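You operate a simulated robot arm through the tools that you are given. There is no shell and no other tool.

You are at the controls of a simulated robot arm. One attempt, no reset.

Task
Replace the old job on the orange memory card with job 1.
Fine: clear it, then write; put the card back; leave the laptop on.

It is judged by the outcome, as a careful person would: the job done as asked, and still so three seconds after it is handed in. It fails if anything else is knocked over, pushed out of place, dropped, spilled or broken.

Robot
A 7-joint arm with a fingered hand, fixed in place. Base frame: the origin is at the foot of the arm, x ahead of it, y to its left, z up; the work surface is at about z = 746. Readings come in mm, degrees, newtons and seconds.
Its first joint turns from -115.0 to 115.0 degrees. Payload 5 kg.
The TCP is the grasp point between the finger pads, 32 mm short of the fingertips. In the tool frame z runs along the fingers and y along their closing line. Largest opening 160 mm; the body of the gripper starts 89 mm behind the TCP. The gripper is a hand of 4 fingers: y runs from the thumb to the fingers, the wrist lies at [0, 0, -267] in the tool frame, and closing takes about 1.5 s.
Orientation is told as [roll, pitch, yaw] about the base's x, y, z axes, in that order, counted from this pose: with the fingers straight down and closing along the base's y, the tool's x points along the base's -x, its y along +y and its z along -z.

Tools
- The arm moves only by the tool nudge_tool. Its argument "commands" is a list of rows, each a list of 7 numbers: the shift along the tool's x, y, z in units of 40 mm (1.0 is 40 mm), then the turn, a rotation vector about the tool's x, y, z in units of 4 degrees (1.0 is 4 degrees), then the gripper command, from -1 (shut) to 1 (fully open), values between in proportion. In form: [[dx, dy, dz, rx, ry, rz, hand], ...]. A call has 1 to 20 rows; each row shifts and turns the commanded pose from where the row before left it, along the tool's axes as they then stand. A call with a number of a shift or a turn outside -1 to 1 is refused whole. Rows are played at 5 a second. More than 50 mm and 8.6 degrees between two rows, or a gripper value outside its range, and nothing of the call is played. Where a pose cannot be reached the arm comes as near as it can. A force on the tool above 40 N (or 10 N above the force at the start of the call, whichever is more), or a blocked arm, ends the call early, and 0.2 s more pass. The fingers move at their own pace (about 45 mm/s each) and stop on an object; they squeeze with about 26 N. The grip force told is the motor's: it shows also when the fingers shut on nothing. Time passes only in rows, and 0.2 s behind the last, so rows that do not move let the fingers close. The reply holds the time, the measured pose of the TCP, the force on the tool along the base axes, the opening and the grip force, in the units named above and with some noise, with the torque about the TCP (base axes, N m) and any sound that the robot's microphone picked up.
- Cameras (640 x 400 px; columns grow to the right, rows downward): "scene" is fixed at [58.8, 653.3, 1325.1]; the picture's right is [-0.63, -0.78, 0.00], its down [-0.32, 0.26, -0.91] and it looks along [0.71, -0.57, -0.42] (base axes); focal length 315 px, centre (320, 200). "wrist" rides on the gripper at [80, -4, -114] in the tool frame; the picture's right is [0.05, 1.00, 0.00], its down [-0.82, 0.04, -0.58] and it looks along [-0.58, 0.03, 0.82] (tool axes); focal length 265 px, centre (320, 200). There is no depth. A picture from a camera that has moved, and an enlarged one, comes with that camera's place and axes in the base frame and with its lens. The place of the scene camera against the robot may be out by one fixed shift of up to 18 mm in any direction.
- get_image(camera): a new picture of that camera. It takes no simulated time.
- raise_lower(by): slides the trunk up (or, below 0, down) by that many mm; the arm rides with it, the base frame stays. It gives what a move gives, with no picture.
- preshape(shape): the hand has 4 fingers and takes this shape, open, in about a second: jaw (thumb against the fingers, like two jaws); tri (thumb and two fingers); tip (a fingertip pinch); poke (one finger out to press); point (the index stretched); flat (the hand flat); cup (the hand cupped); fist (a fist). The gripper value then closes the fingers along that shape, each until it touches; the sizes above hold for jaw. It gives what a move gives, with no picture.
- zoom(camera, box): a new picture of the part [left, top, right, bottom] of that camera's present view, enlarged. It takes no simulated time.
- hand_in(): hands the job in; it is judged then, once.

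Places have to be worked out from the pictures, the camera data and where the tool is seen. Open the gripper and draw the arm clear of the work before you hand the job in, unless the task says otherwise.

The tools are called after ">>>" by a JSON object that holds its "api" and its "payload". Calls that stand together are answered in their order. nudge_tool: Moves the arm, as the interface text tells. Its arguments: {"type":"object","properties":{"commands":{"type":"array","items":{"type":"array","items":{"type":"number"}}}},"required":["commands"]} The other tools are called the same way: raise_lower (by) slides the trunk up or down; preshape (shape) gives the hand a shape; get_image (camera) takes a picture; zoom (camera, box) takes an enlarged picture of a part of a camera's view; hand_in () hands the job in.

At the start:

```text
clock: 0.0
tool_pos: [716.5, -158.6, 1067.2]
ee_rot: [0.1, 0.1, 0.0]
contact_force: [0.3, -0.5, -0.2]
torque: [0.0, 0.04, 0.02]
width: 159.8
grip_force: 0.1
shape: jaw
trunk travel left (down, up): [-500.0, 490.0]
```

scene: 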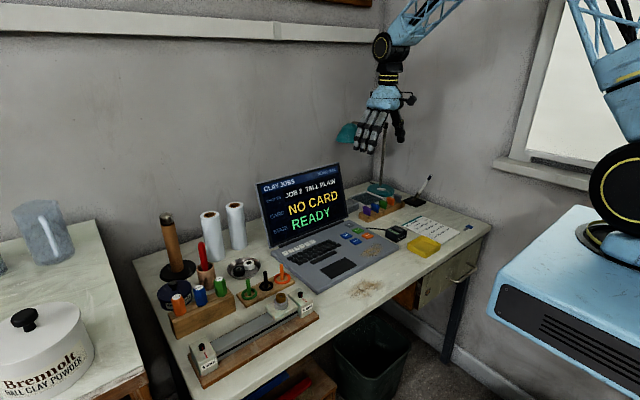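
wrist: 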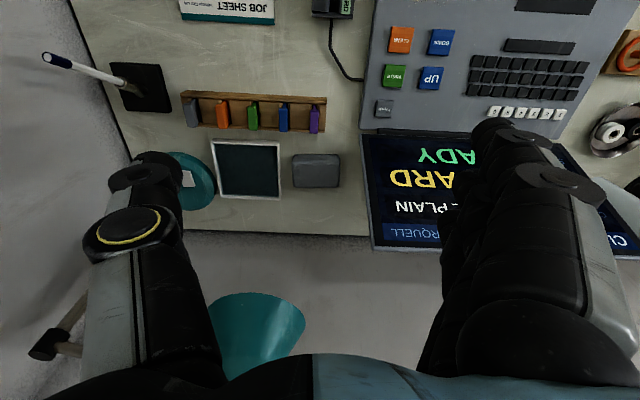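

I'll begin by looking closer at the laptop, the card rack and the job sheet.

>>> {"api": "zoom", "payload": {"camera": "scene", "box": [250, 160, 410, 260]}}

>>> {"api": "zoom", "payload": {"camera": "scene", "box": [340, 170, 480, 260]}}

>>> {"api": "zoom", "payload": {"camera": "wrist", "box": [170, 0, 370, 125]}}

>>> {"api": "zoom", "payload": {"camera": "wrist", "box": [360, 0, 600, 150]}}

```text
4.00 times, centred on (330, 210) of scene
camera zoom: at [58.8, 653.3, 1325.1], right [-0.63, -0.78, 0.0], down [-0.32, 0.26, -0.91], along [0.71, -0.57, -0.42], focal length 1261 px, centre (280, 160)
```

zoom: 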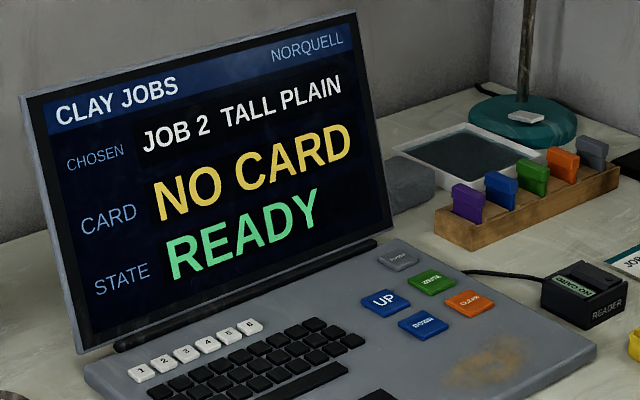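

```text
4.44 times, centred on (410, 215) of scene
camera zoom: at [58.8, 653.3, 1325.1], right [-0.63, -0.78, 0.0], down [-0.32, 0.26, -0.91], along [0.71, -0.57, -0.42], focal length 1401 px, centre (-80, 133)
```

zoom: 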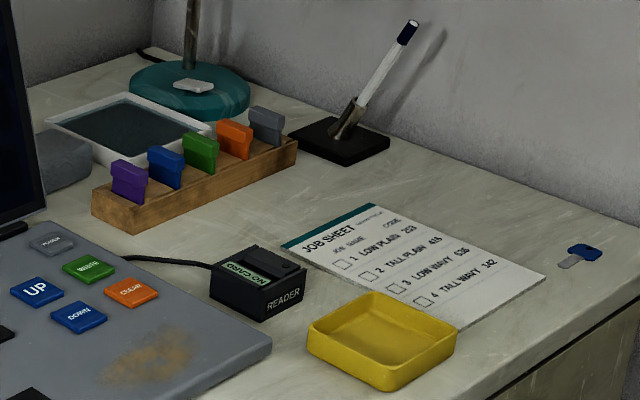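

```text
3.20 times, centred on (270, 62) of wrist
camera zoom: at [635.4, -161.2, 1180.3], right [-0.05, 1.0, 0.0], down [0.82, 0.04, 0.58], along [0.58, 0.03, -0.82], focal length 849 px, centre (480, 640)
```

zoom: 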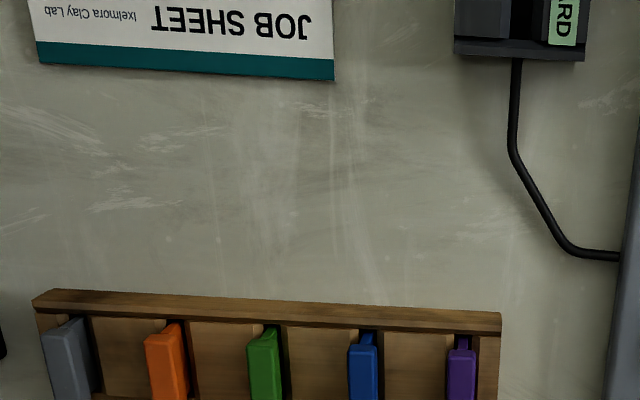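

```text
2.67 times, centred on (480, 75) of wrist
camera zoom: at [635.4, -161.2, 1180.3], right [-0.05, 1.0, 0.0], down [0.82, 0.04, 0.58], along [0.58, 0.03, -0.82], focal length 708 px, centre (-107, 533)
```

zoom: 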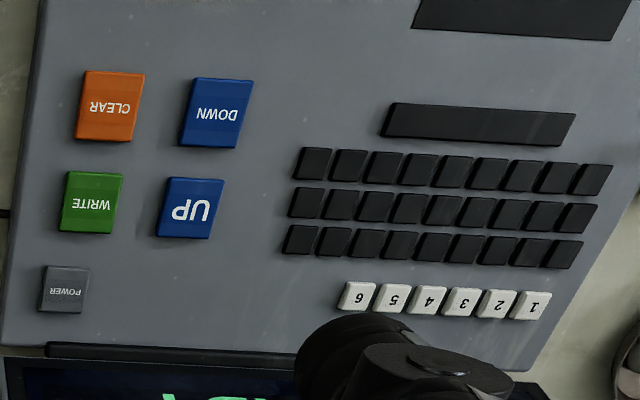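

The display shows job 2 chosen and no card, and a rack at about x 755 holds the cards, with orange second from the right. I'll draw back toward the robot to see the reader, sheet and rack unobstructed.

>>> {"api": "nudge_tool", "payload": {"commands": [[1, -0.5, 0, 0, 0, 0, 1], [1, -0.5, 0, 0, 0, 0, 1], [1, -0.3, 0, 0, 0, 0, 1], [0.5, 0, 0, 0, 0, 0, 1], [0, 0, 0, 0, 0, 0, 1]]}}

>>> {"api": "get_image", "payload": {"camera": "wrist"}}

```text
clock: 1.2
tool_pos: [576.0, -213.4, 1067.1]
ee_rot: [0.1, 0.0, 0.1]
contact_force: [-0.3, -0.5, -0.5]
torque: [-0.04, -0.01, 0.0]
width: 159.7
grip_force: 0.1
shape: jaw
trunk travel left (down, up): [-500.0, 490.0]
```

```text
taken
camera wrist: at [495.7, -216.8, 1180.8], right [-0.05, 1.0, 0.0], down [0.82, 0.04, 0.58], along [0.58, 0.03, -0.82], focal length 265 px, centre (320, 200)
```

wrist: 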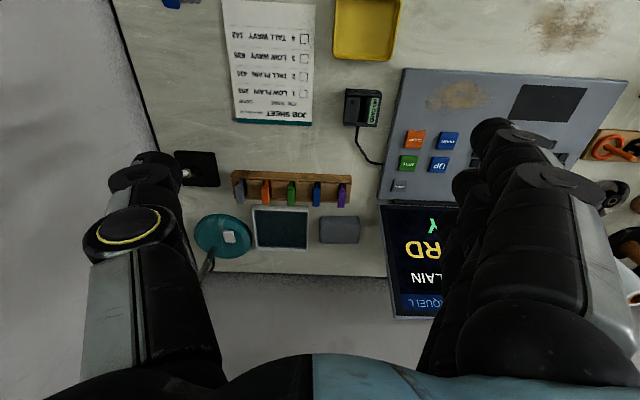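

>>> {"api": "zoom", "payload": {"camera": "wrist", "box": [220, 160, 364, 250]}}

>>> {"api": "zoom", "payload": {"camera": "wrist", "box": [320, 70, 480, 170]}}

>>> {"api": "zoom", "payload": {"camera": "wrist", "box": [210, 0, 370, 130]}}

```text
4.44 times, centred on (292, 205) of wrist
camera zoom: at [495.7, -216.8, 1180.8], right [-0.05, 1.0, 0.0], down [0.82, 0.04, 0.58], along [0.58, 0.03, -0.82], focal length 1180 px, centre (444, 178)
```

zoom: 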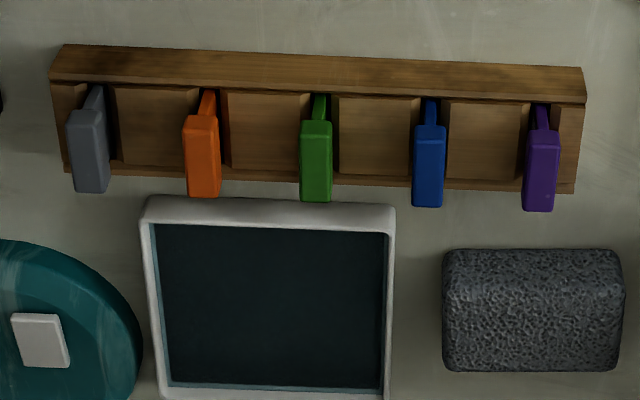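

```text
4.00 times, centred on (400, 120) of wrist
camera zoom: at [495.7, -216.8, 1180.8], right [-0.05, 1.0, 0.0], down [0.82, 0.04, 0.58], along [0.58, 0.03, -0.82], focal length 1062 px, centre (0, 520)
```

zoom: 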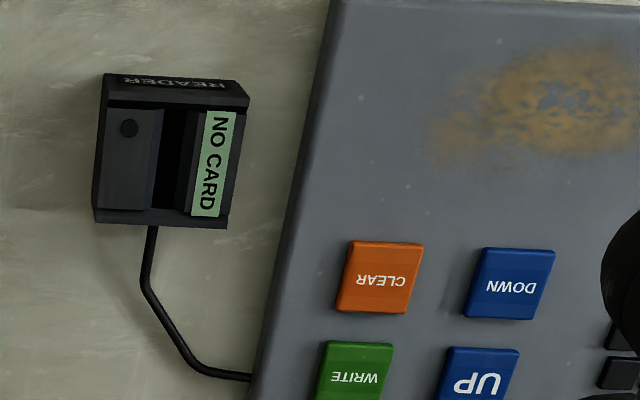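

```text
3.08 times, centred on (290, 65) of wrist
camera zoom: at [495.7, -216.8, 1180.8], right [-0.05, 1.0, 0.0], down [0.82, 0.04, 0.58], along [0.58, 0.03, -0.82], focal length 817 px, centre (412, 615)
```

zoom: 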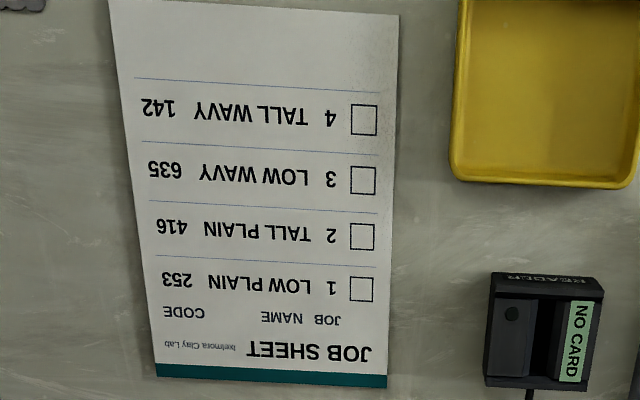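

The sheet shows job 1 = LOW PLAIN (code 253); the reader's slot and the rack's slots both run along x, so a grip closing along y works for both. The orange card is near (768, -298). I'll move to hover well above it with the fingers part-closed and look again.

>>> {"api": "nudge_tool", "payload": {"commands": [[-0.787, -0.352, 0.65, 0, 0, 0, -0.4], [-0.787, -0.352, 0.65, 0, 0, 0, -0.4], [-0.787, -0.352, 0.65, 0, 0, 0, -0.4], [-0.787, -0.352, 0.65, 0, 0, 0, -0.4], [-0.787, -0.352, 0.65, 0, 0, 0, -0.4], [-0.787, -0.352, 0.65, 0, 0, 0, -0.4], [0, 0, 0, 0, 0, 0, -0.4], [0, 0, 0, 0, 0, 0, -0.4]]}}

>>> {"api": "get_image", "payload": {"camera": "wrist"}}

>>> {"api": "get_image", "payload": {"camera": "scene"}}

```text
clock: 3.0
tool_pos: [764.8, -294.9, 911.0]
ee_rot: [0.0, 0.1, -0.1]
contact_force: [0.3, 0.1, 0.2]
torque: [-0.01, -0.03, 0.03]
width: 48.4
grip_force: 0.0
shape: jaw
trunk travel left (down, up): [-500.0, 490.0]
```

```text
taken
camera wrist: at [683.8, -299.0, 1023.5], right [-0.05, 1.0, 0.0], down [0.82, 0.04, 0.58], along [0.58, 0.03, -0.82], focal length 265 px, centre (320, 200)
```

wrist: 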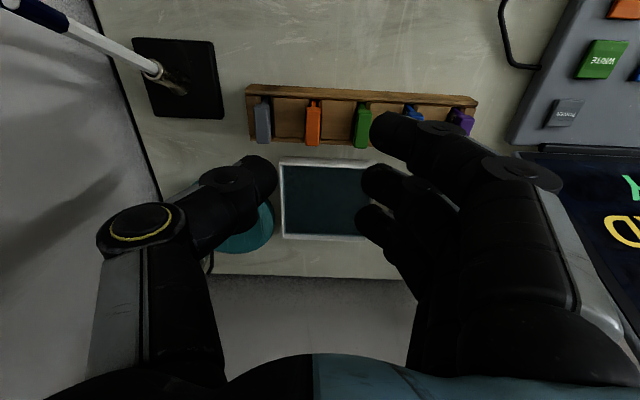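

```text
taken
```

scene: 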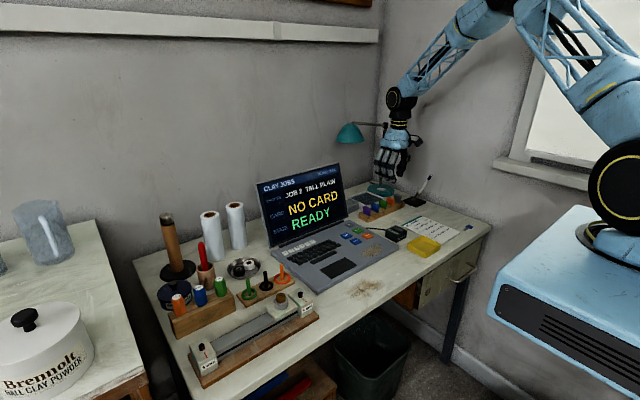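

The hand hovers with thumb on -y and three fingers on +y. I zoom in on the rack to fix the card's position from this second view.

>>> {"api": "zoom", "payload": {"camera": "wrist", "box": [240, 70, 400, 170]}}

>>> {"api": "zoom", "payload": {"camera": "scene", "box": [330, 90, 450, 230]}}

```text
4.00 times, centred on (320, 120) of wrist
camera zoom: at [683.8, -299.0, 1023.5], right [-0.05, 1.0, 0.0], down [0.82, 0.04, 0.58], along [0.58, 0.03, -0.82], focal length 1062 px, centre (320, 520)
```

zoom: 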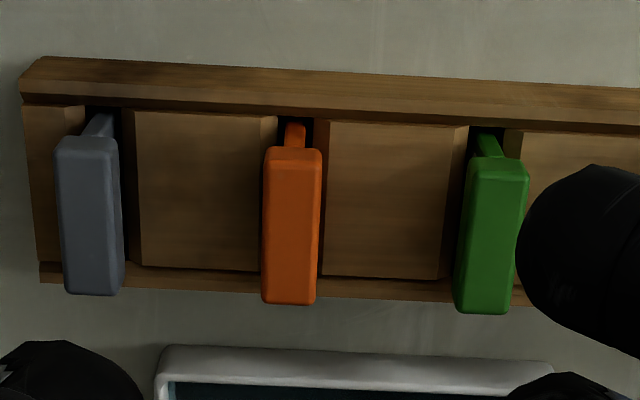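

```text
2.86 times, centred on (390, 160) of scene
camera zoom: at [58.8, 653.3, 1325.1], right [-0.63, -0.78, 0.0], down [-0.32, 0.26, -0.91], along [0.71, -0.57, -0.42], focal length 901 px, centre (120, 314)
```

zoom: 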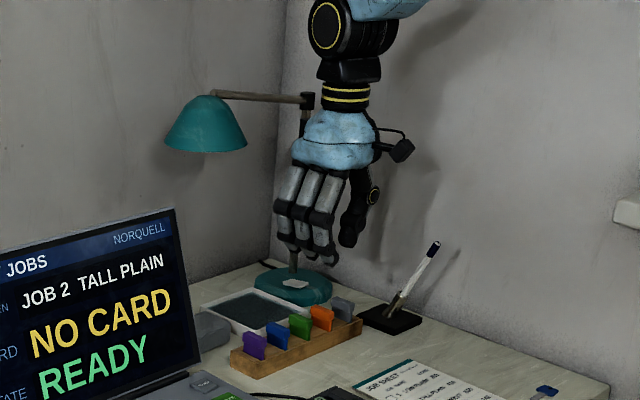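

From two views I place the orange card's cap top at about (767, -300, 797), cap ~12 mm thick in y and 31 mm long in x, with the rack's rim near z 782 and neighbours 44 mm either side. I'll go down to tips just above the cap with an opening of about 36 mm and look.

>>> {"api": "nudge_tool", "payload": {"commands": [[-0.05, -0.12, 0.5, 0, 0, 0, -0.55], [0, 0, 0.5, 0, 0, 0, -0.55], [0, 0, 0.45, 0, 0, 0, -0.55], [0, 0, 0.3, 0, 0, 0, -0.55], [0, 0, 0, 0, 0, 0, -0.55], [0, 0, 0, 0, 0, 0, -0.55]]}}

>>> {"api": "get_image", "payload": {"camera": "wrist"}}

>>> {"api": "zoom", "payload": {"camera": "scene", "box": [340, 140, 436, 230]}}

>>> {"api": "zoom", "payload": {"camera": "wrist", "box": [240, 100, 400, 200]}}

```text
clock: 4.4
tool_pos: [767.8, -298.6, 840.2]
ee_rot: [0.0, 0.1, 0.1]
contact_force: [0.4, 0.6, 0.2]
torque: [0.01, 0.01, 0.0]
width: 36.7
grip_force: 0.0
shape: jaw
trunk travel left (down, up): [-500.0, 490.0]
```

```text
taken
camera wrist: at [686.4, -302.7, 953.8], right [-0.05, 1.0, 0.0], down [0.82, 0.04, 0.58], along [0.58, 0.03, -0.82], focal length 265 px, centre (320, 200)
```

wrist: 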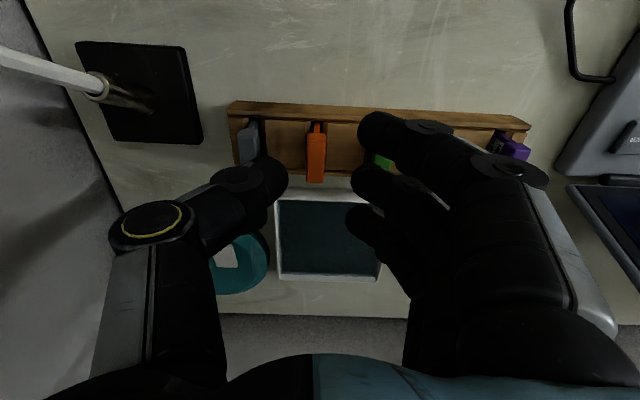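

```text
4.44 times, centred on (388, 185) of scene
camera zoom: at [58.8, 653.3, 1325.1], right [-0.63, -0.78, 0.0], down [-0.32, 0.26, -0.91], along [0.71, -0.57, -0.42], focal length 1401 px, centre (18, 267)
```

zoom: 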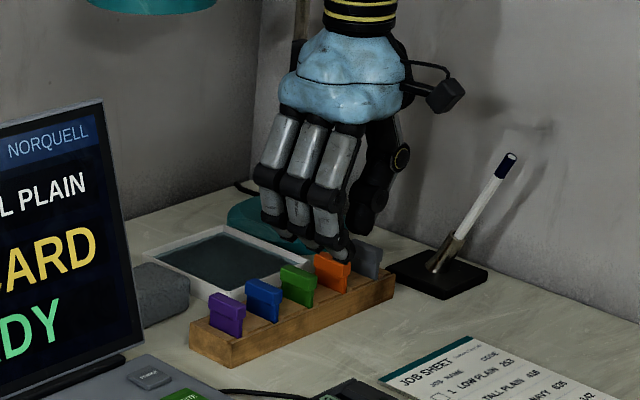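

```text
4.00 times, centred on (320, 150) of wrist
camera zoom: at [686.4, -302.7, 953.8], right [-0.05, 1.0, 0.0], down [0.82, 0.04, 0.58], along [0.58, 0.03, -0.82], focal length 1062 px, centre (320, 400)
```

zoom: 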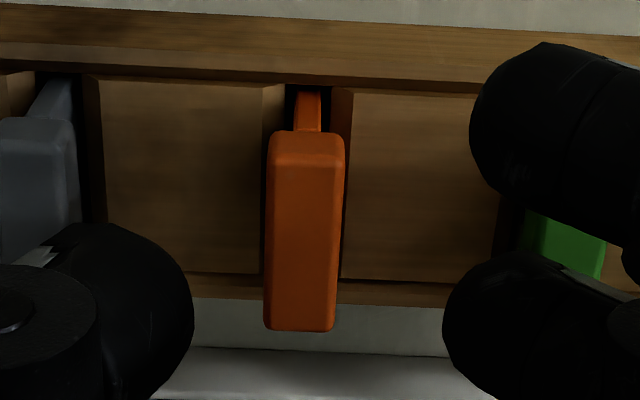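

The cap sits close to the centre line (about y -300.5), and the fingertips straddle it. I narrow the opening to ~28 mm, then ease down in small steps.

>>> {"api": "nudge_tool", "payload": {"commands": [[0.03, -0.05, 0, 0, 0, 0, -0.65], [0, 0, 0, 0, 0, 0, -0.65], [0, 0, 0.2, 0, 0, 0, -0.65], [0, 0, 0.2, 0, 0, 0, -0.65], [0, 0, 0, 0, 0, 0, -0.65]]}}

>>> {"api": "zoom", "payload": {"camera": "wrist", "box": [220, 80, 420, 205]}}

>>> {"api": "zoom", "payload": {"camera": "scene", "box": [360, 170, 424, 220]}}

```text
clock: 5.6
tool_pos: [765.9, -300.9, 825.3]
ee_rot: [0.1, -0.1, 0.0]
contact_force: [0.8, 1.1, 0.0]
torque: [0.03, 0.02, 0.02]
width: 28.8
grip_force: 0.0
shape: jaw
trunk travel left (down, up): [-500.0, 490.0]
```

```text
3.20 times, centred on (320, 142) of wrist
camera zoom: at [685.5, -304.5, 938.3], right [-0.05, 1.0, 0.0], down [0.82, 0.04, 0.58], along [0.58, 0.03, -0.82], focal length 849 px, centre (320, 384)
```

zoom: 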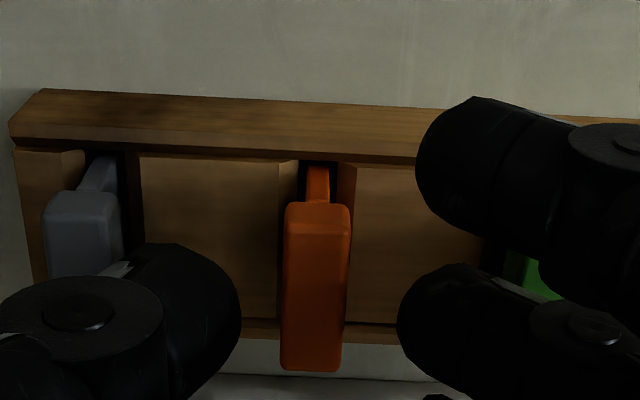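

```text
8.00 times, centred on (392, 195) of scene
camera zoom: at [58.8, 653.3, 1325.1], right [-0.63, -0.78, 0.0], down [-0.32, 0.26, -0.91], along [0.71, -0.57, -0.42], focal length 2522 px, centre (-256, 240)
```

zoom: 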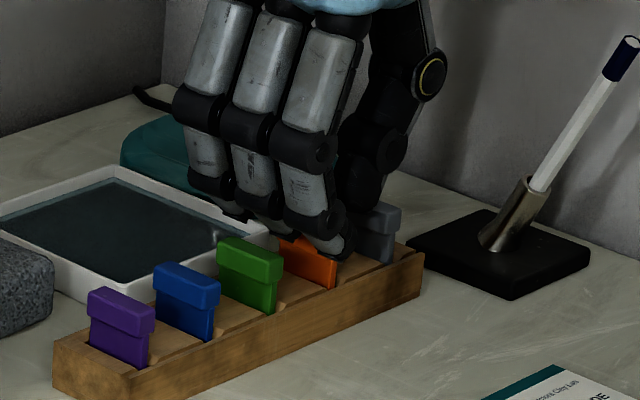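

The close-up shows about 28 mm of each card standing above the rim, so the fingers can go a bit lower; the card reads at (764.6, -301.1), lined up with the TCP. I'll narrow to ~22 mm and descend to TCP z≈809.

>>> {"api": "nudge_tool", "payload": {"commands": [[0, 0, 0, 0, 0, 0, -0.72], [0, 0, 0, 0, 0, 0, -0.72], [0, 0, 0.1, 0, 0, 0, -0.72], [0, 0, 0.1, 0, 0, 0, -0.72], [0, 0, 0.1, 0, 0, 0, -0.72], [0, 0, 0.1, 0, 0, 0, -0.72], [0, 0, 0, 0, 0, 0, -0.72]]}}

>>> {"api": "zoom", "payload": {"camera": "wrist", "box": [220, 80, 420, 205]}}

>>> {"api": "zoom", "payload": {"camera": "scene", "box": [360, 170, 424, 220]}}

```text
clock: 7.2
tool_pos: [766.0, -299.9, 808.1]
ee_rot: [0.0, 0.0, 0.0]
contact_force: [-0.9, -0.2, 0.6]
torque: [0.03, 0.01, 0.01]
width: 22.9
grip_force: 0.0
shape: jaw
trunk travel left (down, up): [-500.0, 490.0]
```

```text
3.20 times, centred on (320, 142) of wrist
camera zoom: at [685.7, -304.5, 922.3], right [-0.05, 1.0, 0.0], down [0.82, 0.04, 0.58], along [0.58, 0.03, -0.82], focal length 849 px, centre (320, 384)
```

zoom: 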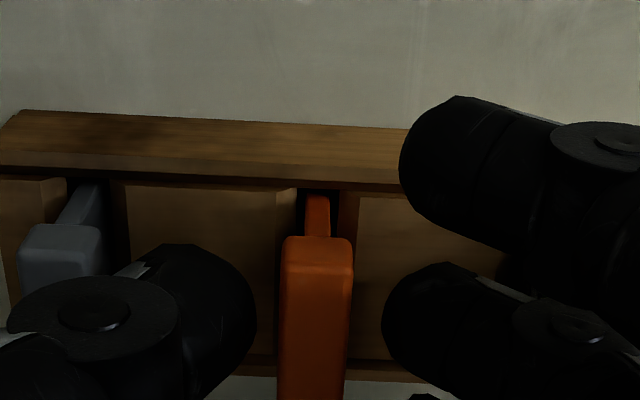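

```text
8.00 times, centred on (392, 195) of scene
camera zoom: at [58.8, 653.3, 1325.1], right [-0.63, -0.78, 0.0], down [-0.32, 0.26, -0.91], along [0.71, -0.57, -0.42], focal length 2522 px, centre (-256, 240)
```

zoom: 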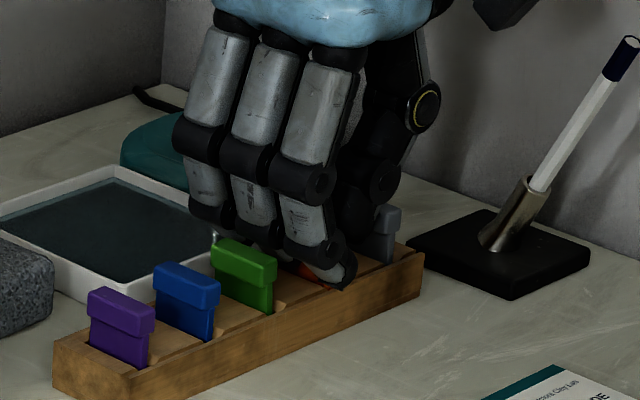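

The green card leaned a couple of mm, likely brushed by the back of a finger, but it is still seated; forces are nil. Now I close on the orange cap, which also draws the fingers away from green.

>>> {"api": "nudge_tool", "payload": {"commands": [[0, 0, 0, 0, 0, 0, -0.85], [0, 0, 0, 0, 0, 0, -1], [0, 0, 0, 0, 0, 0, -1], [0, 0, 0, 0, 0, 0, -1], [0, 0, 0, 0, 0, 0, -1], [0, 0, 0, 0, 0, 0, -1]]}}

>>> {"api": "zoom", "payload": {"camera": "wrist", "box": [220, 80, 420, 205]}}

>>> {"api": "zoom", "payload": {"camera": "scene", "box": [360, 170, 424, 220]}}

```text
clock: 8.6
tool_pos: [766.7, -299.2, 808.2]
ee_rot: [0.0, 0.0, -0.1]
contact_force: [1.2, 1.0, -0.9]
torque: [0.08, 0.0, 0.02]
width: 0.0
grip_force: 26.0
shape: jaw
trunk travel left (down, up): [-500.0, 490.0]
```

```text
3.20 times, centred on (320, 142) of wrist
camera zoom: at [685.8, -304.4, 922.3], right [-0.05, 1.0, 0.0], down [0.82, 0.04, 0.58], along [0.58, 0.03, -0.82], focal length 849 px, centre (320, 384)
```

zoom: 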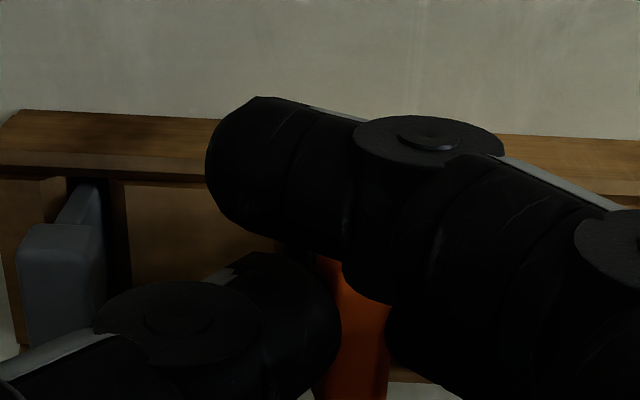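

```text
8.00 times, centred on (392, 195) of scene
camera zoom: at [58.8, 653.3, 1325.1], right [-0.63, -0.78, 0.0], down [-0.32, 0.26, -0.91], along [0.71, -0.57, -0.42], focal length 2522 px, centre (-256, 240)
```

zoom: 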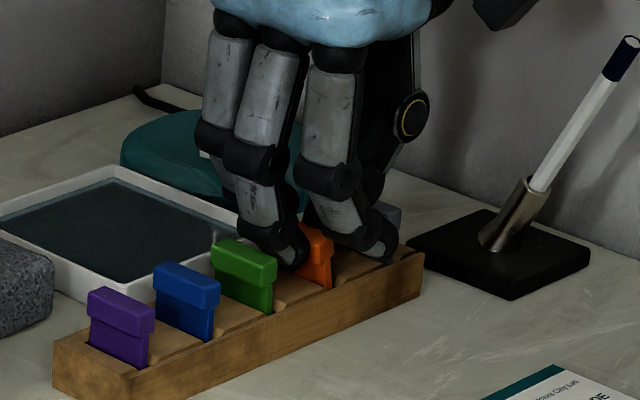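

The index finger passed in front of the card and closed on nothing, while thumb and middle finger seem to hold it. I look more closely before lifting.

>>> {"api": "zoom", "payload": {"camera": "scene", "box": [380, 185, 412, 210]}}

>>> {"api": "zoom", "payload": {"camera": "wrist", "box": [280, 140, 376, 200]}}

```text
16.00 times, centred on (396, 198) of scene
camera zoom: at [58.8, 653.3, 1325.1], right [-0.63, -0.78, 0.0], down [-0.32, 0.26, -0.91], along [0.71, -0.57, -0.42], focal length 5044 px, centre (-896, 240)
```

zoom: 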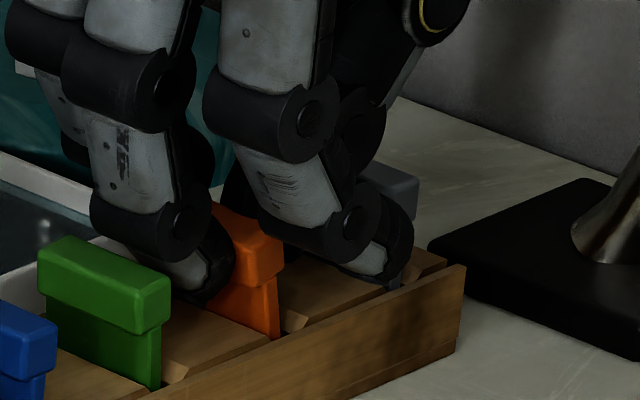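

```text
6.67 times, centred on (328, 170) of wrist
camera zoom: at [685.8, -304.4, 922.3], right [-0.05, 1.0, 0.0], down [0.82, 0.04, 0.58], along [0.58, 0.03, -0.82], focal length 1769 px, centre (267, 400)
```

zoom: 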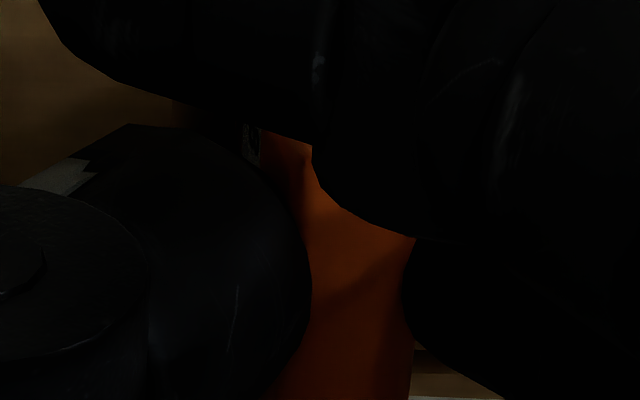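

The card is pinched only by thumb and middle, with the index hanging past, which would foul the reader. I'll let go, rise, and try the fingertip-pinch shape.

>>> {"api": "nudge_tool", "payload": {"commands": [[0, 0, 0, 0, 0, 0, -0.72], [0, 0, 0, 0, 0, 0, -0.72], [0, 0, 0, 0, 0, 0, -0.72], [0, 0, -0.3, 0, 0, 0, -0.72], [0, 0, -0.6, 0, 0, 0, -0.72], [0, 0, -1, 0, 0, 0, -0.6], [0, 0, -1, 0, 0, 0, -0.6], [0, 0, 0, 0, 0, 0, -0.6]]}}

>>> {"api": "preshape", "payload": {"shape": "tip"}}

>>> {"api": "get_image", "payload": {"camera": "wrist"}}

>>> {"api": "zoom", "payload": {"camera": "scene", "box": [340, 110, 452, 220]}}

```text
clock: 10.4
tool_pos: [766.7, -300.8, 926.2]
ee_rot: [-0.1, 0.0, 0.1]
contact_force: [-0.1, 0.6, -0.7]
torque: [0.0, -0.03, 0.01]
width: 31.5
grip_force: 0.0
shape: jaw
trunk travel left (down, up): [-500.0, 490.0]
```

```text
clock: 11.3
tool_pos: [768.5, -300.0, 926.2]
ee_rot: [0.0, 0.0, 0.0]
contact_force: [0.7, 0.0, 0.2]
torque: [-0.01, -0.03, -0.03]
width: 160.2
grip_force: 0.0
shape: tip
trunk travel left (down, up): [-500.0, 490.0]
```

```text
taken
camera wrist: at [686.3, -305.3, 1039.2], right [-0.05, 1.0, 0.0], down [0.82, 0.04, 0.58], along [0.58, 0.03, -0.82], focal length 265 px, centre (320, 200)
```

wrist: 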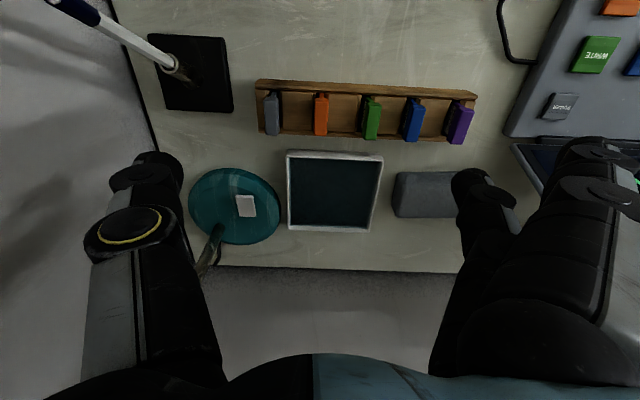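

```text
3.64 times, centred on (396, 165) of scene
camera zoom: at [58.8, 653.3, 1325.1], right [-0.63, -0.78, 0.0], down [-0.32, 0.26, -0.91], along [0.71, -0.57, -0.42], focal length 1146 px, centre (44, 327)
```

zoom: 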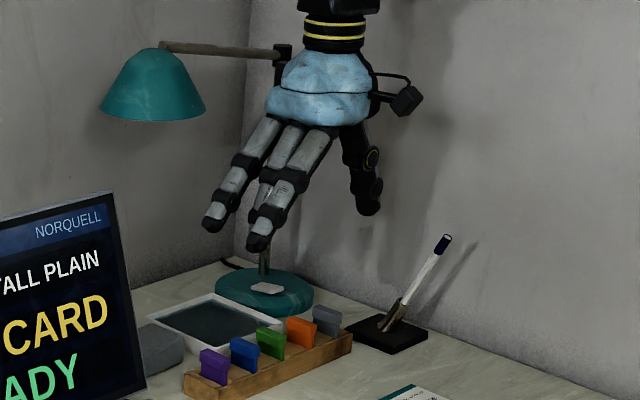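

All five cards still sit in the rack. I'll close the pinch shape part-way here in the air to learn where the fingertips meet.

>>> {"api": "nudge_tool", "payload": {"commands": [[0, 0, 0, 0, 0, 0, -0.5], [0, 0, 0, 0, 0, 0, -0.5], [0, 0, 0, 0, 0, 0, -0.7], [0, 0, 0, 0, 0, 0, -0.7], [0, 0, 0, 0, 0, 0, -0.7], [0, 0, 0, 0, 0, 0, -0.7], [0, 0, 0, 0, 0, 0, -0.7], [0, 0, 0, 0, 0, 0, -0.7], [0, 0, 0, 0, 0, 0, -0.7], [0, 0, 0, 0, 0, 0, -0.7]]}}

>>> {"api": "get_image", "payload": {"camera": "wrist"}}

>>> {"api": "zoom", "payload": {"camera": "scene", "box": [360, 120, 424, 220]}}

>>> {"api": "zoom", "payload": {"camera": "wrist", "box": [240, 60, 400, 160]}}

```text
clock: 13.5
tool_pos: [767.3, -301.3, 925.6]
ee_rot: [0.0, -0.1, 0.0]
contact_force: [0.1, 0.6, 0.3]
torque: [0.0, 0.02, 0.01]
width: 24.7
grip_force: 0.1
shape: tip
trunk travel left (down, up): [-500.0, 490.0]
```

```text
taken
camera wrist: at [686.3, -305.3, 1039.2], right [-0.05, 1.0, 0.0], down [0.82, 0.04, 0.58], along [0.58, 0.03, -0.82], focal length 265 px, centre (320, 200)
```

wrist: 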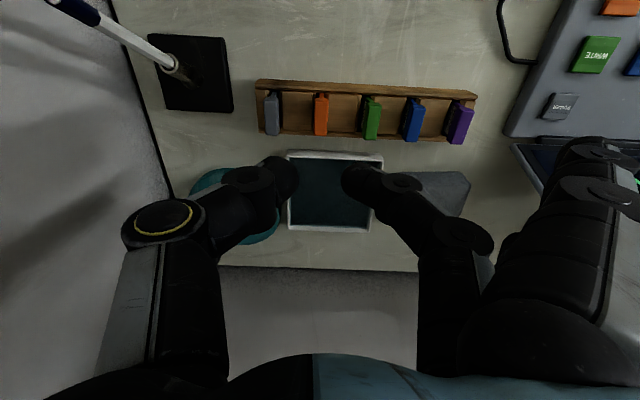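

```text
4.00 times, centred on (392, 170) of scene
camera zoom: at [58.8, 653.3, 1325.1], right [-0.63, -0.78, 0.0], down [-0.32, 0.26, -0.91], along [0.71, -0.57, -0.42], focal length 1261 px, centre (32, 320)
```

zoom: 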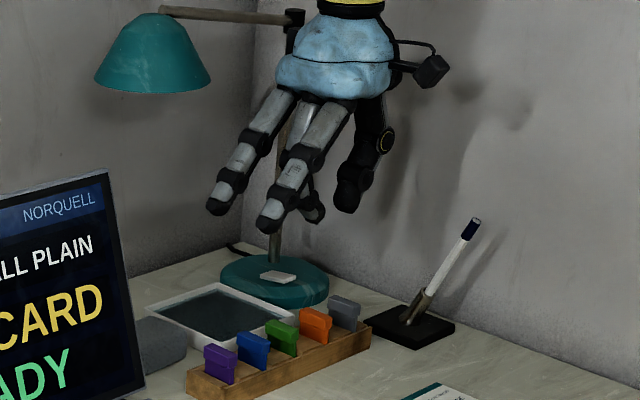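

```text
4.00 times, centred on (320, 110) of wrist
camera zoom: at [686.3, -305.3, 1039.2], right [-0.05, 1.0, 0.0], down [0.82, 0.04, 0.58], along [0.58, 0.03, -0.82], focal length 1062 px, centre (320, 560)
```

zoom: 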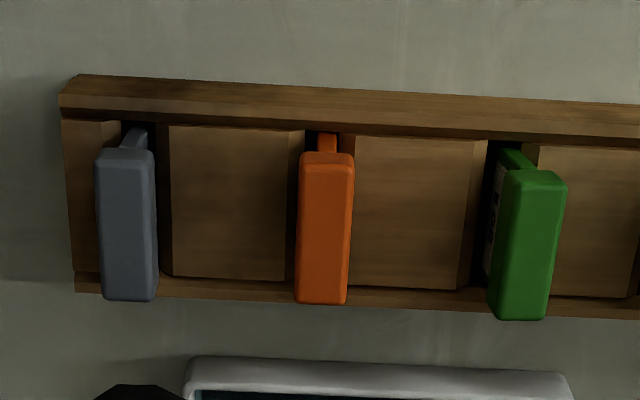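

In the tip shape the thumb and middle finger pinch on the centre line while index and ring stay raised and splayed. The orange cap now reads (766, -299.5), and green is leaning about 4 mm but seated. I'll descend with ~22 mm opening and look before pinching.

>>> {"api": "nudge_tool", "payload": {"commands": [[0.03, 0.045, 0.8, 0, 0, 0, -0.73], [0, 0, 0.8, 0, 0, 0, -0.73], [0, 0, 0.5, 0, 0, 0, -0.73], [0, 0, 0.2, 0, 0, 0, -0.73], [0, 0, 0.2, 0, 0, 0, -0.73], [0, 0, 0.15, 0, 0, 0, -0.73], [0, 0, 0.15, 0, 0, 0, -0.73], [0, 0, 0, 0, 0, 0, -0.73]]}}

>>> {"api": "zoom", "payload": {"camera": "wrist", "box": [220, 80, 460, 230]}}

>>> {"api": "zoom", "payload": {"camera": "scene", "box": [360, 170, 424, 220]}}

```text
clock: 15.3
tool_pos: [764.7, -298.5, 813.4]
ee_rot: [0.0, 0.0, 0.0]
contact_force: [-0.4, 0.1, 0.2]
torque: [0.02, 0.01, 0.02]
width: 22.2
grip_force: 0.1
shape: tip
trunk travel left (down, up): [-500.0, 490.0]
```

```text
2.67 times, centred on (340, 155) of wrist
camera zoom: at [684.1, -303.4, 926.7], right [-0.05, 1.0, 0.0], down [0.82, 0.04, 0.58], along [0.58, 0.03, -0.82], focal length 708 px, centre (267, 320)
```

zoom: 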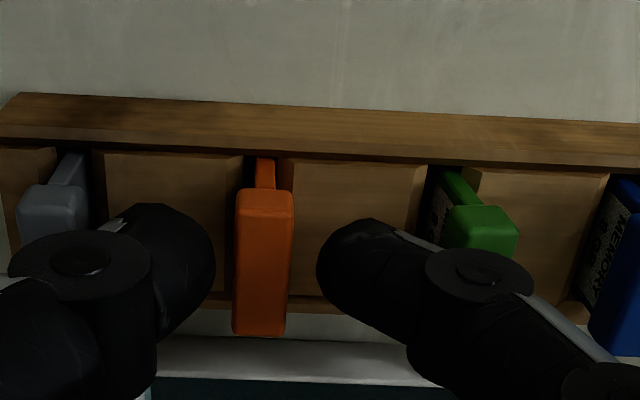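

```text
8.00 times, centred on (392, 195) of scene
camera zoom: at [58.8, 653.3, 1325.1], right [-0.63, -0.78, 0.0], down [-0.32, 0.26, -0.91], along [0.71, -0.57, -0.42], focal length 2522 px, centre (-256, 240)
```

zoom: 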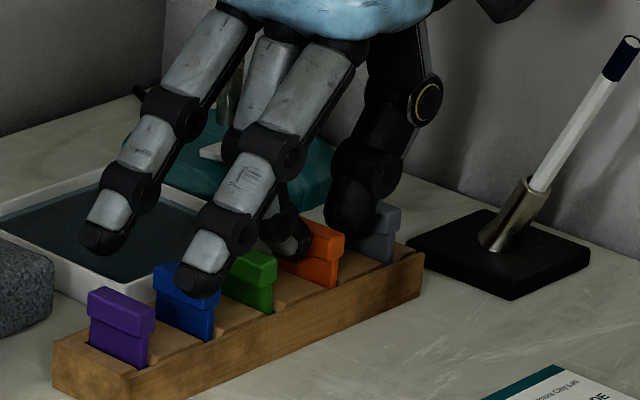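

The pads are centred on the orange cap and nothing else has moved. I drop 3 mm more and pinch.

>>> {"api": "nudge_tool", "payload": {"commands": [[0, 0, 0.08, 0, 0, 0, -0.73], [0, 0, 0, 0, 0, 0, -1], [0, 0, 0, 0, 0, 0, -1], [0, 0, 0, 0, 0, 0, -1], [0, 0, 0, 0, 0, 0, -1], [0, 0, 0, 0, 0, 0, -1]]}}

>>> {"api": "zoom", "payload": {"camera": "wrist", "box": [220, 80, 460, 230]}}

>>> {"api": "zoom", "payload": {"camera": "scene", "box": [360, 170, 424, 220]}}

```text
clock: 16.7
tool_pos: [765.0, -299.4, 809.4]
ee_rot: [-0.1, 0.0, 0.0]
contact_force: [-0.5, -0.1, -0.2]
torque: [0.01, -0.01, 0.0]
width: 7.9
grip_force: 26.4
shape: tip
trunk travel left (down, up): [-500.0, 490.0]
```

```text
2.67 times, centred on (340, 155) of wrist
camera zoom: at [684.2, -303.2, 923.4], right [-0.05, 1.0, 0.0], down [0.82, 0.04, 0.58], along [0.58, 0.03, -0.82], focal length 708 px, centre (267, 320)
```

zoom: 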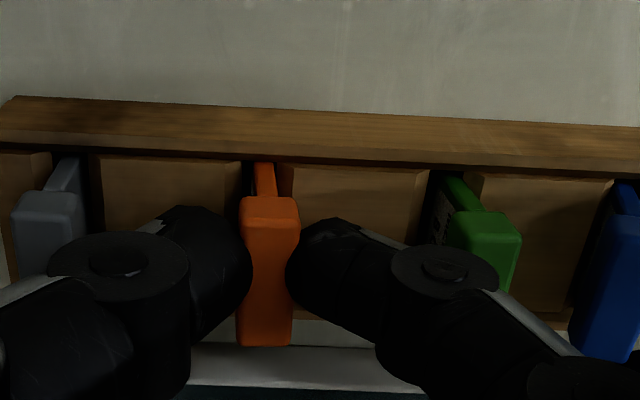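

```text
8.00 times, centred on (392, 195) of scene
camera zoom: at [58.8, 653.3, 1325.1], right [-0.63, -0.78, 0.0], down [-0.32, 0.26, -0.91], along [0.71, -0.57, -0.42], focal length 2522 px, centre (-256, 240)
```

zoom: 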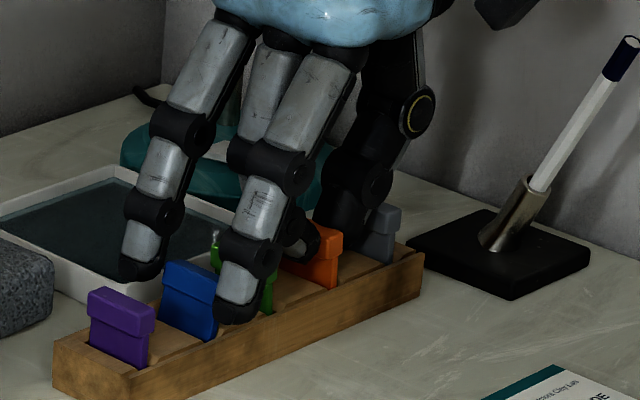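

The orange cap is held (grip 26 N), but index and ring moved inward too and may have tilted the blue card. I zoom in to check.

>>> {"api": "zoom", "payload": {"camera": "scene", "box": [372, 190, 404, 215]}}

>>> {"api": "get_image", "payload": {"camera": "wrist"}}

```text
16.00 times, centred on (388, 202) of scene
camera zoom: at [58.8, 653.3, 1325.1], right [-0.63, -0.78, 0.0], down [-0.32, 0.26, -0.91], along [0.71, -0.57, -0.42], focal length 5044 px, centre (-768, 160)
```

zoom: 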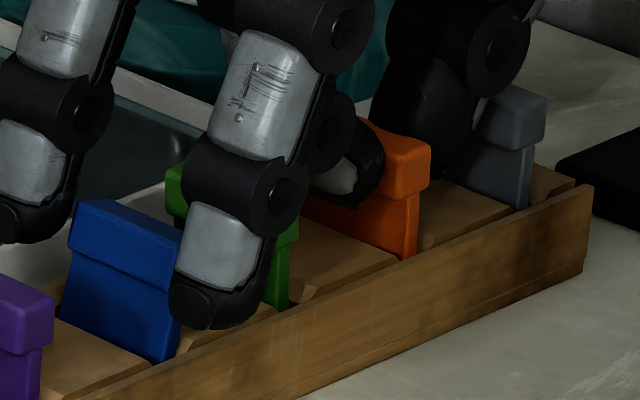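

```text
taken
camera wrist: at [684.2, -303.2, 923.4], right [-0.05, 1.0, 0.0], down [0.82, 0.04, 0.58], along [0.58, 0.03, -0.82], focal length 265 px, centre (320, 200)
```

wrist: 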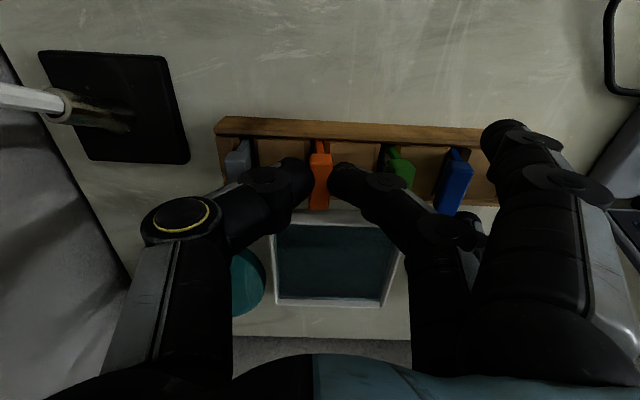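

Blue leans slightly toward green but is still in its slot. The pinch on orange is good, so I lift straight up slowly.

>>> {"api": "nudge_tool", "payload": {"commands": [[0, 0, -0.12, 0, 0, 0, -1], [0, 0, -0.12, 0, 0, 0, -1], [0, 0, -0.2, 0, 0, 0, -1], [0, 0, -0.3, 0, 0, 0, -1], [0, 0, -0.4, 0, 0, 0, -1], [0, 0, -0.5, 0, 0, 0, -1], [0, 0, -0.7, 0, 0, 0, -1], [0, 0, -0.7, 0, 0, 0, -1], [0, 0, 0, 0, 0, 0, -1]]}}

>>> {"api": "get_image", "payload": {"camera": "wrist"}}

>>> {"api": "zoom", "payload": {"camera": "scene", "box": [352, 140, 432, 220]}}

```text
clock: 18.7
tool_pos: [764.9, -297.4, 931.0]
ee_rot: [0.0, 0.0, 0.0]
contact_force: [-0.4, 0.1, 0.7]
torque: [0.01, -0.06, 0.02]
width: 7.6
grip_force: 26.1
shape: tip
trunk travel left (down, up): [-500.0, 490.0]
```

```text
taken
camera wrist: at [683.8, -302.0, 1044.6], right [-0.05, 1.0, 0.0], down [0.82, 0.04, 0.58], along [0.58, 0.03, -0.82], focal length 265 px, centre (320, 200)
```

wrist: 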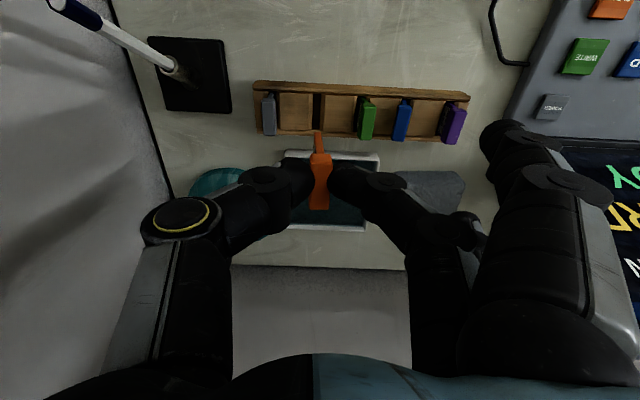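

```text
5.00 times, centred on (392, 180) of scene
camera zoom: at [58.8, 653.3, 1325.1], right [-0.63, -0.78, 0.0], down [-0.32, 0.26, -0.91], along [0.71, -0.57, -0.42], focal length 1576 px, centre (-40, 300)
```

zoom: 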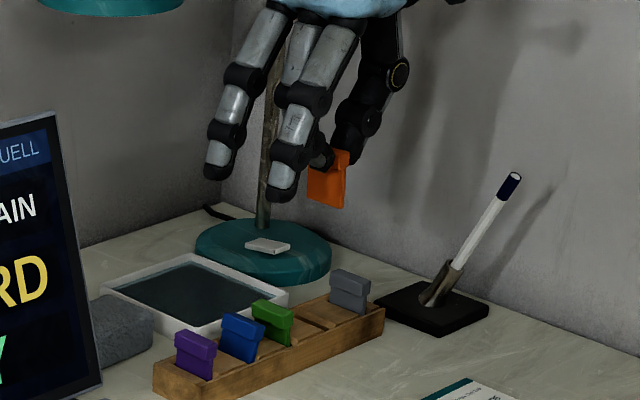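

The orange card is out and held. I zoom on the rack, to record the empty slot, and on the held card.

>>> {"api": "zoom", "payload": {"camera": "wrist", "box": [245, 65, 485, 215]}}

>>> {"api": "zoom", "payload": {"camera": "scene", "box": [378, 150, 426, 190]}}

>>> {"api": "zoom", "payload": {"camera": "scene", "box": [370, 185, 434, 225]}}

```text
2.67 times, centred on (365, 140) of wrist
camera zoom: at [683.8, -302.0, 1044.6], right [-0.05, 1.0, 0.0], down [0.82, 0.04, 0.58], along [0.58, 0.03, -0.82], focal length 708 px, centre (200, 360)
```

zoom: 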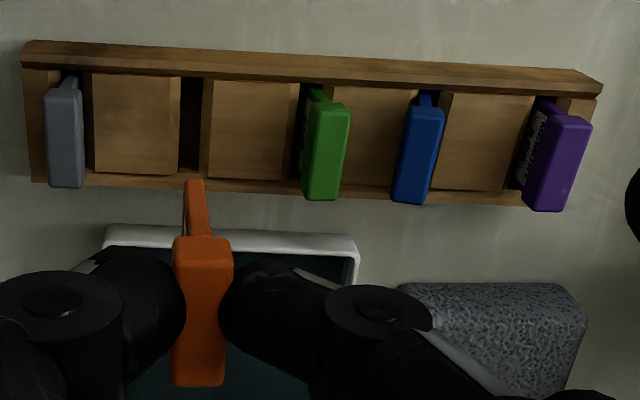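

```text
10.00 times, centred on (402, 170) of scene
camera zoom: at [58.8, 653.3, 1325.1], right [-0.63, -0.78, 0.0], down [-0.32, 0.26, -0.91], along [0.71, -0.57, -0.42], focal length 3153 px, centre (-500, 500)
```

zoom: 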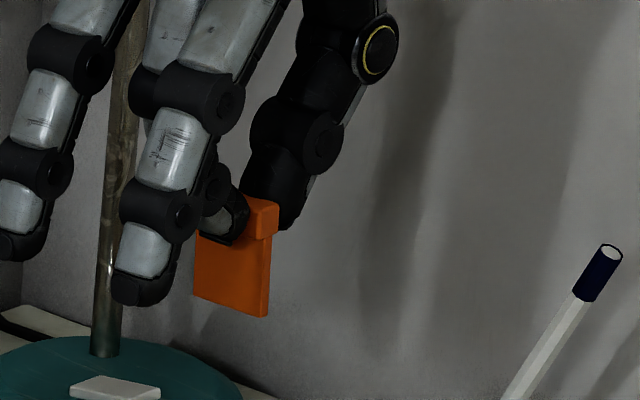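

```text
10.00 times, centred on (402, 205) of scene
camera zoom: at [58.8, 653.3, 1325.1], right [-0.63, -0.78, 0.0], down [-0.32, 0.26, -0.91], along [0.71, -0.57, -0.42], focal length 3153 px, centre (-500, 150)
```

zoom: 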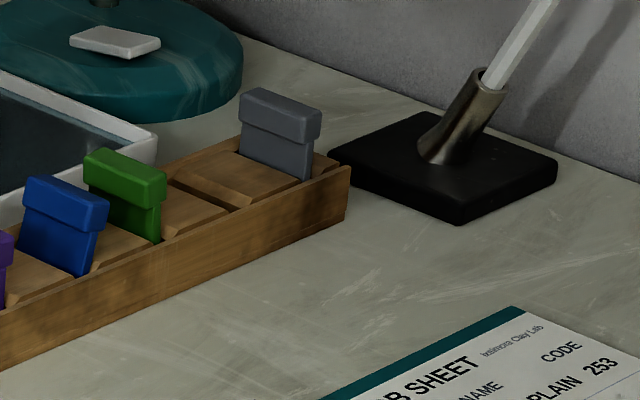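

The card hangs vertical in the pinch, with its bottom ~58 mm below the TCP. The slot position to return to is TCP (765, -299.4, 809.4). I now carry it back in x and then across in y to hover above the reader (slot near (613, -145)).

>>> {"api": "nudge_tool", "payload": {"commands": [[0.94, 0, 0, 0, 0, 0, -1], [0.94, 0, 0, 0, 0, 0, -1], [0.94, 0, 0, 0, 0, 0, -1], [0.93, 0, 0, 0, 0, 0, -1], [0, 0.93, 0, 0, 0, 0, -1], [0, 0.93, 0, 0, 0, 0, -1], [0, 0.93, 0, 0, 0, 0, -1], [0, 0.94, 0, 0, 0, 0, -1], [0, 0, 0, 0, 0, 0, -1], [0, 0, 0, 0, 0, 0, -1]]}}

>>> {"api": "get_image", "payload": {"camera": "wrist"}}

>>> {"api": "zoom", "payload": {"camera": "scene", "box": [340, 150, 468, 260]}}

>>> {"api": "zoom", "payload": {"camera": "wrist", "box": [260, 50, 388, 210]}}

```text
clock: 20.9
tool_pos: [617.6, -149.6, 935.6]
ee_rot: [0.1, 0.0, -0.1]
contact_force: [0.2, -0.1, 0.1]
torque: [-0.01, -0.05, 0.01]
width: 7.6
grip_force: 26.2
shape: tip
trunk travel left (down, up): [-500.0, 490.0]
```

```text
taken
camera wrist: at [536.2, -154.5, 1048.8], right [-0.05, 1.0, 0.0], down [0.82, 0.04, 0.58], along [0.58, 0.03, -0.82], focal length 265 px, centre (320, 200)
```

wrist: 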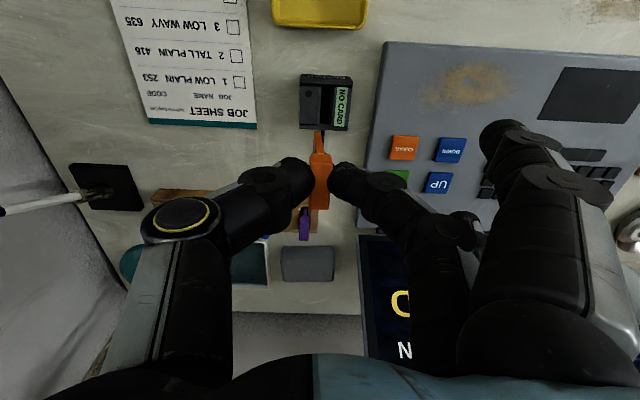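

```text
3.64 times, centred on (404, 205) of scene
camera zoom: at [58.8, 653.3, 1325.1], right [-0.63, -0.78, 0.0], down [-0.32, 0.26, -0.91], along [0.71, -0.57, -0.42], focal length 1146 px, centre (14, 182)
```

zoom: 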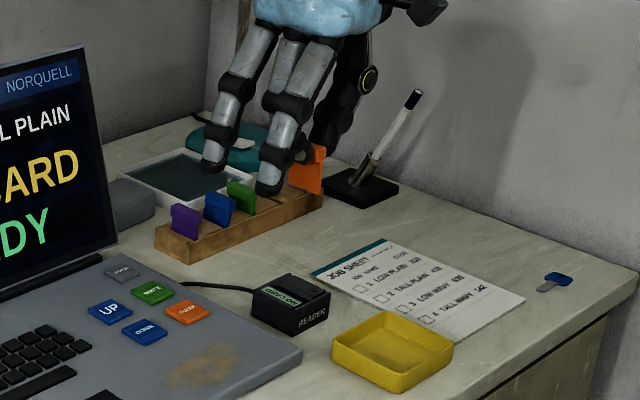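

```text
2.50 times, centred on (324, 130) of wrist
camera zoom: at [536.2, -154.5, 1048.8], right [-0.05, 1.0, 0.0], down [0.82, 0.04, 0.58], along [0.58, 0.03, -0.82], focal length 664 px, centre (310, 375)
```

zoom: 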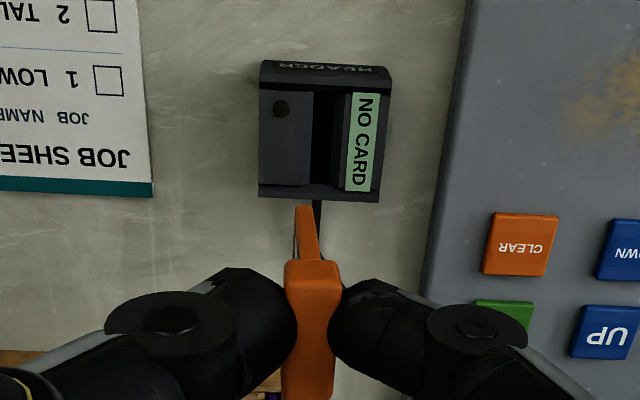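

The reader is visible just ahead of the hanging card. I zoom on it from both cameras to find the slot and the top height.

>>> {"api": "zoom", "payload": {"camera": "scene", "box": [404, 218, 436, 246]}}

>>> {"api": "zoom", "payload": {"camera": "wrist", "box": [290, 65, 362, 135]}}

```text
14.29 times, centred on (420, 232) of scene
camera zoom: at [58.8, 653.3, 1325.1], right [-0.63, -0.78, 0.0], down [-0.32, 0.26, -0.91], along [0.71, -0.57, -0.42], focal length 4504 px, centre (-1109, -257)
```

zoom: 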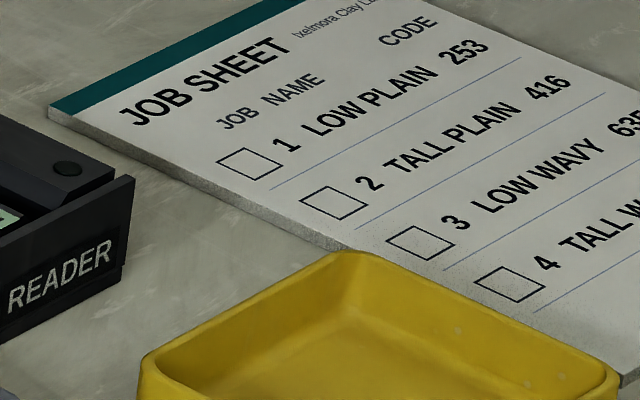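

```text
5.71 times, centred on (326, 100) of wrist
camera zoom: at [536.2, -154.5, 1048.8], right [-0.05, 1.0, 0.0], down [0.82, 0.04, 0.58], along [0.58, 0.03, -0.82], focal length 1517 px, centre (286, 771)
```

zoom: 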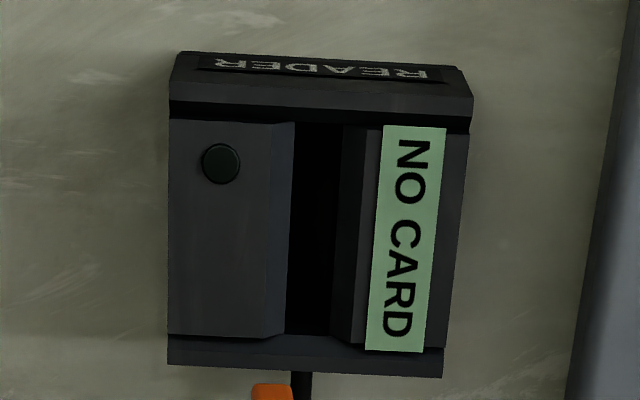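

I zoom the scene view on the reader itself now.

>>> {"api": "zoom", "payload": {"camera": "scene", "box": [380, 222, 412, 246]}}

```text
16.00 times, centred on (396, 234) of scene
camera zoom: at [58.8, 653.3, 1325.1], right [-0.63, -0.78, 0.0], down [-0.32, 0.26, -0.91], along [0.71, -0.57, -0.42], focal length 5044 px, centre (-896, -344)
```

zoom: 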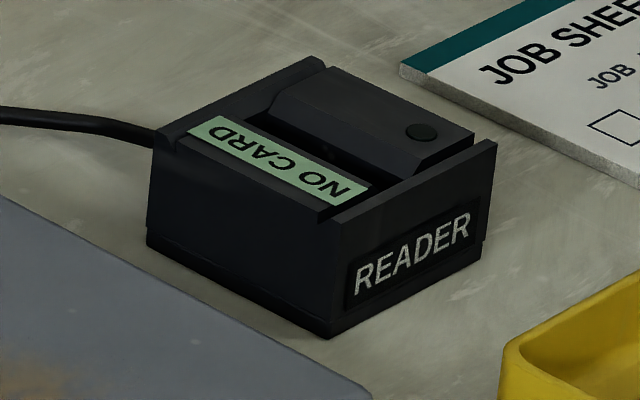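

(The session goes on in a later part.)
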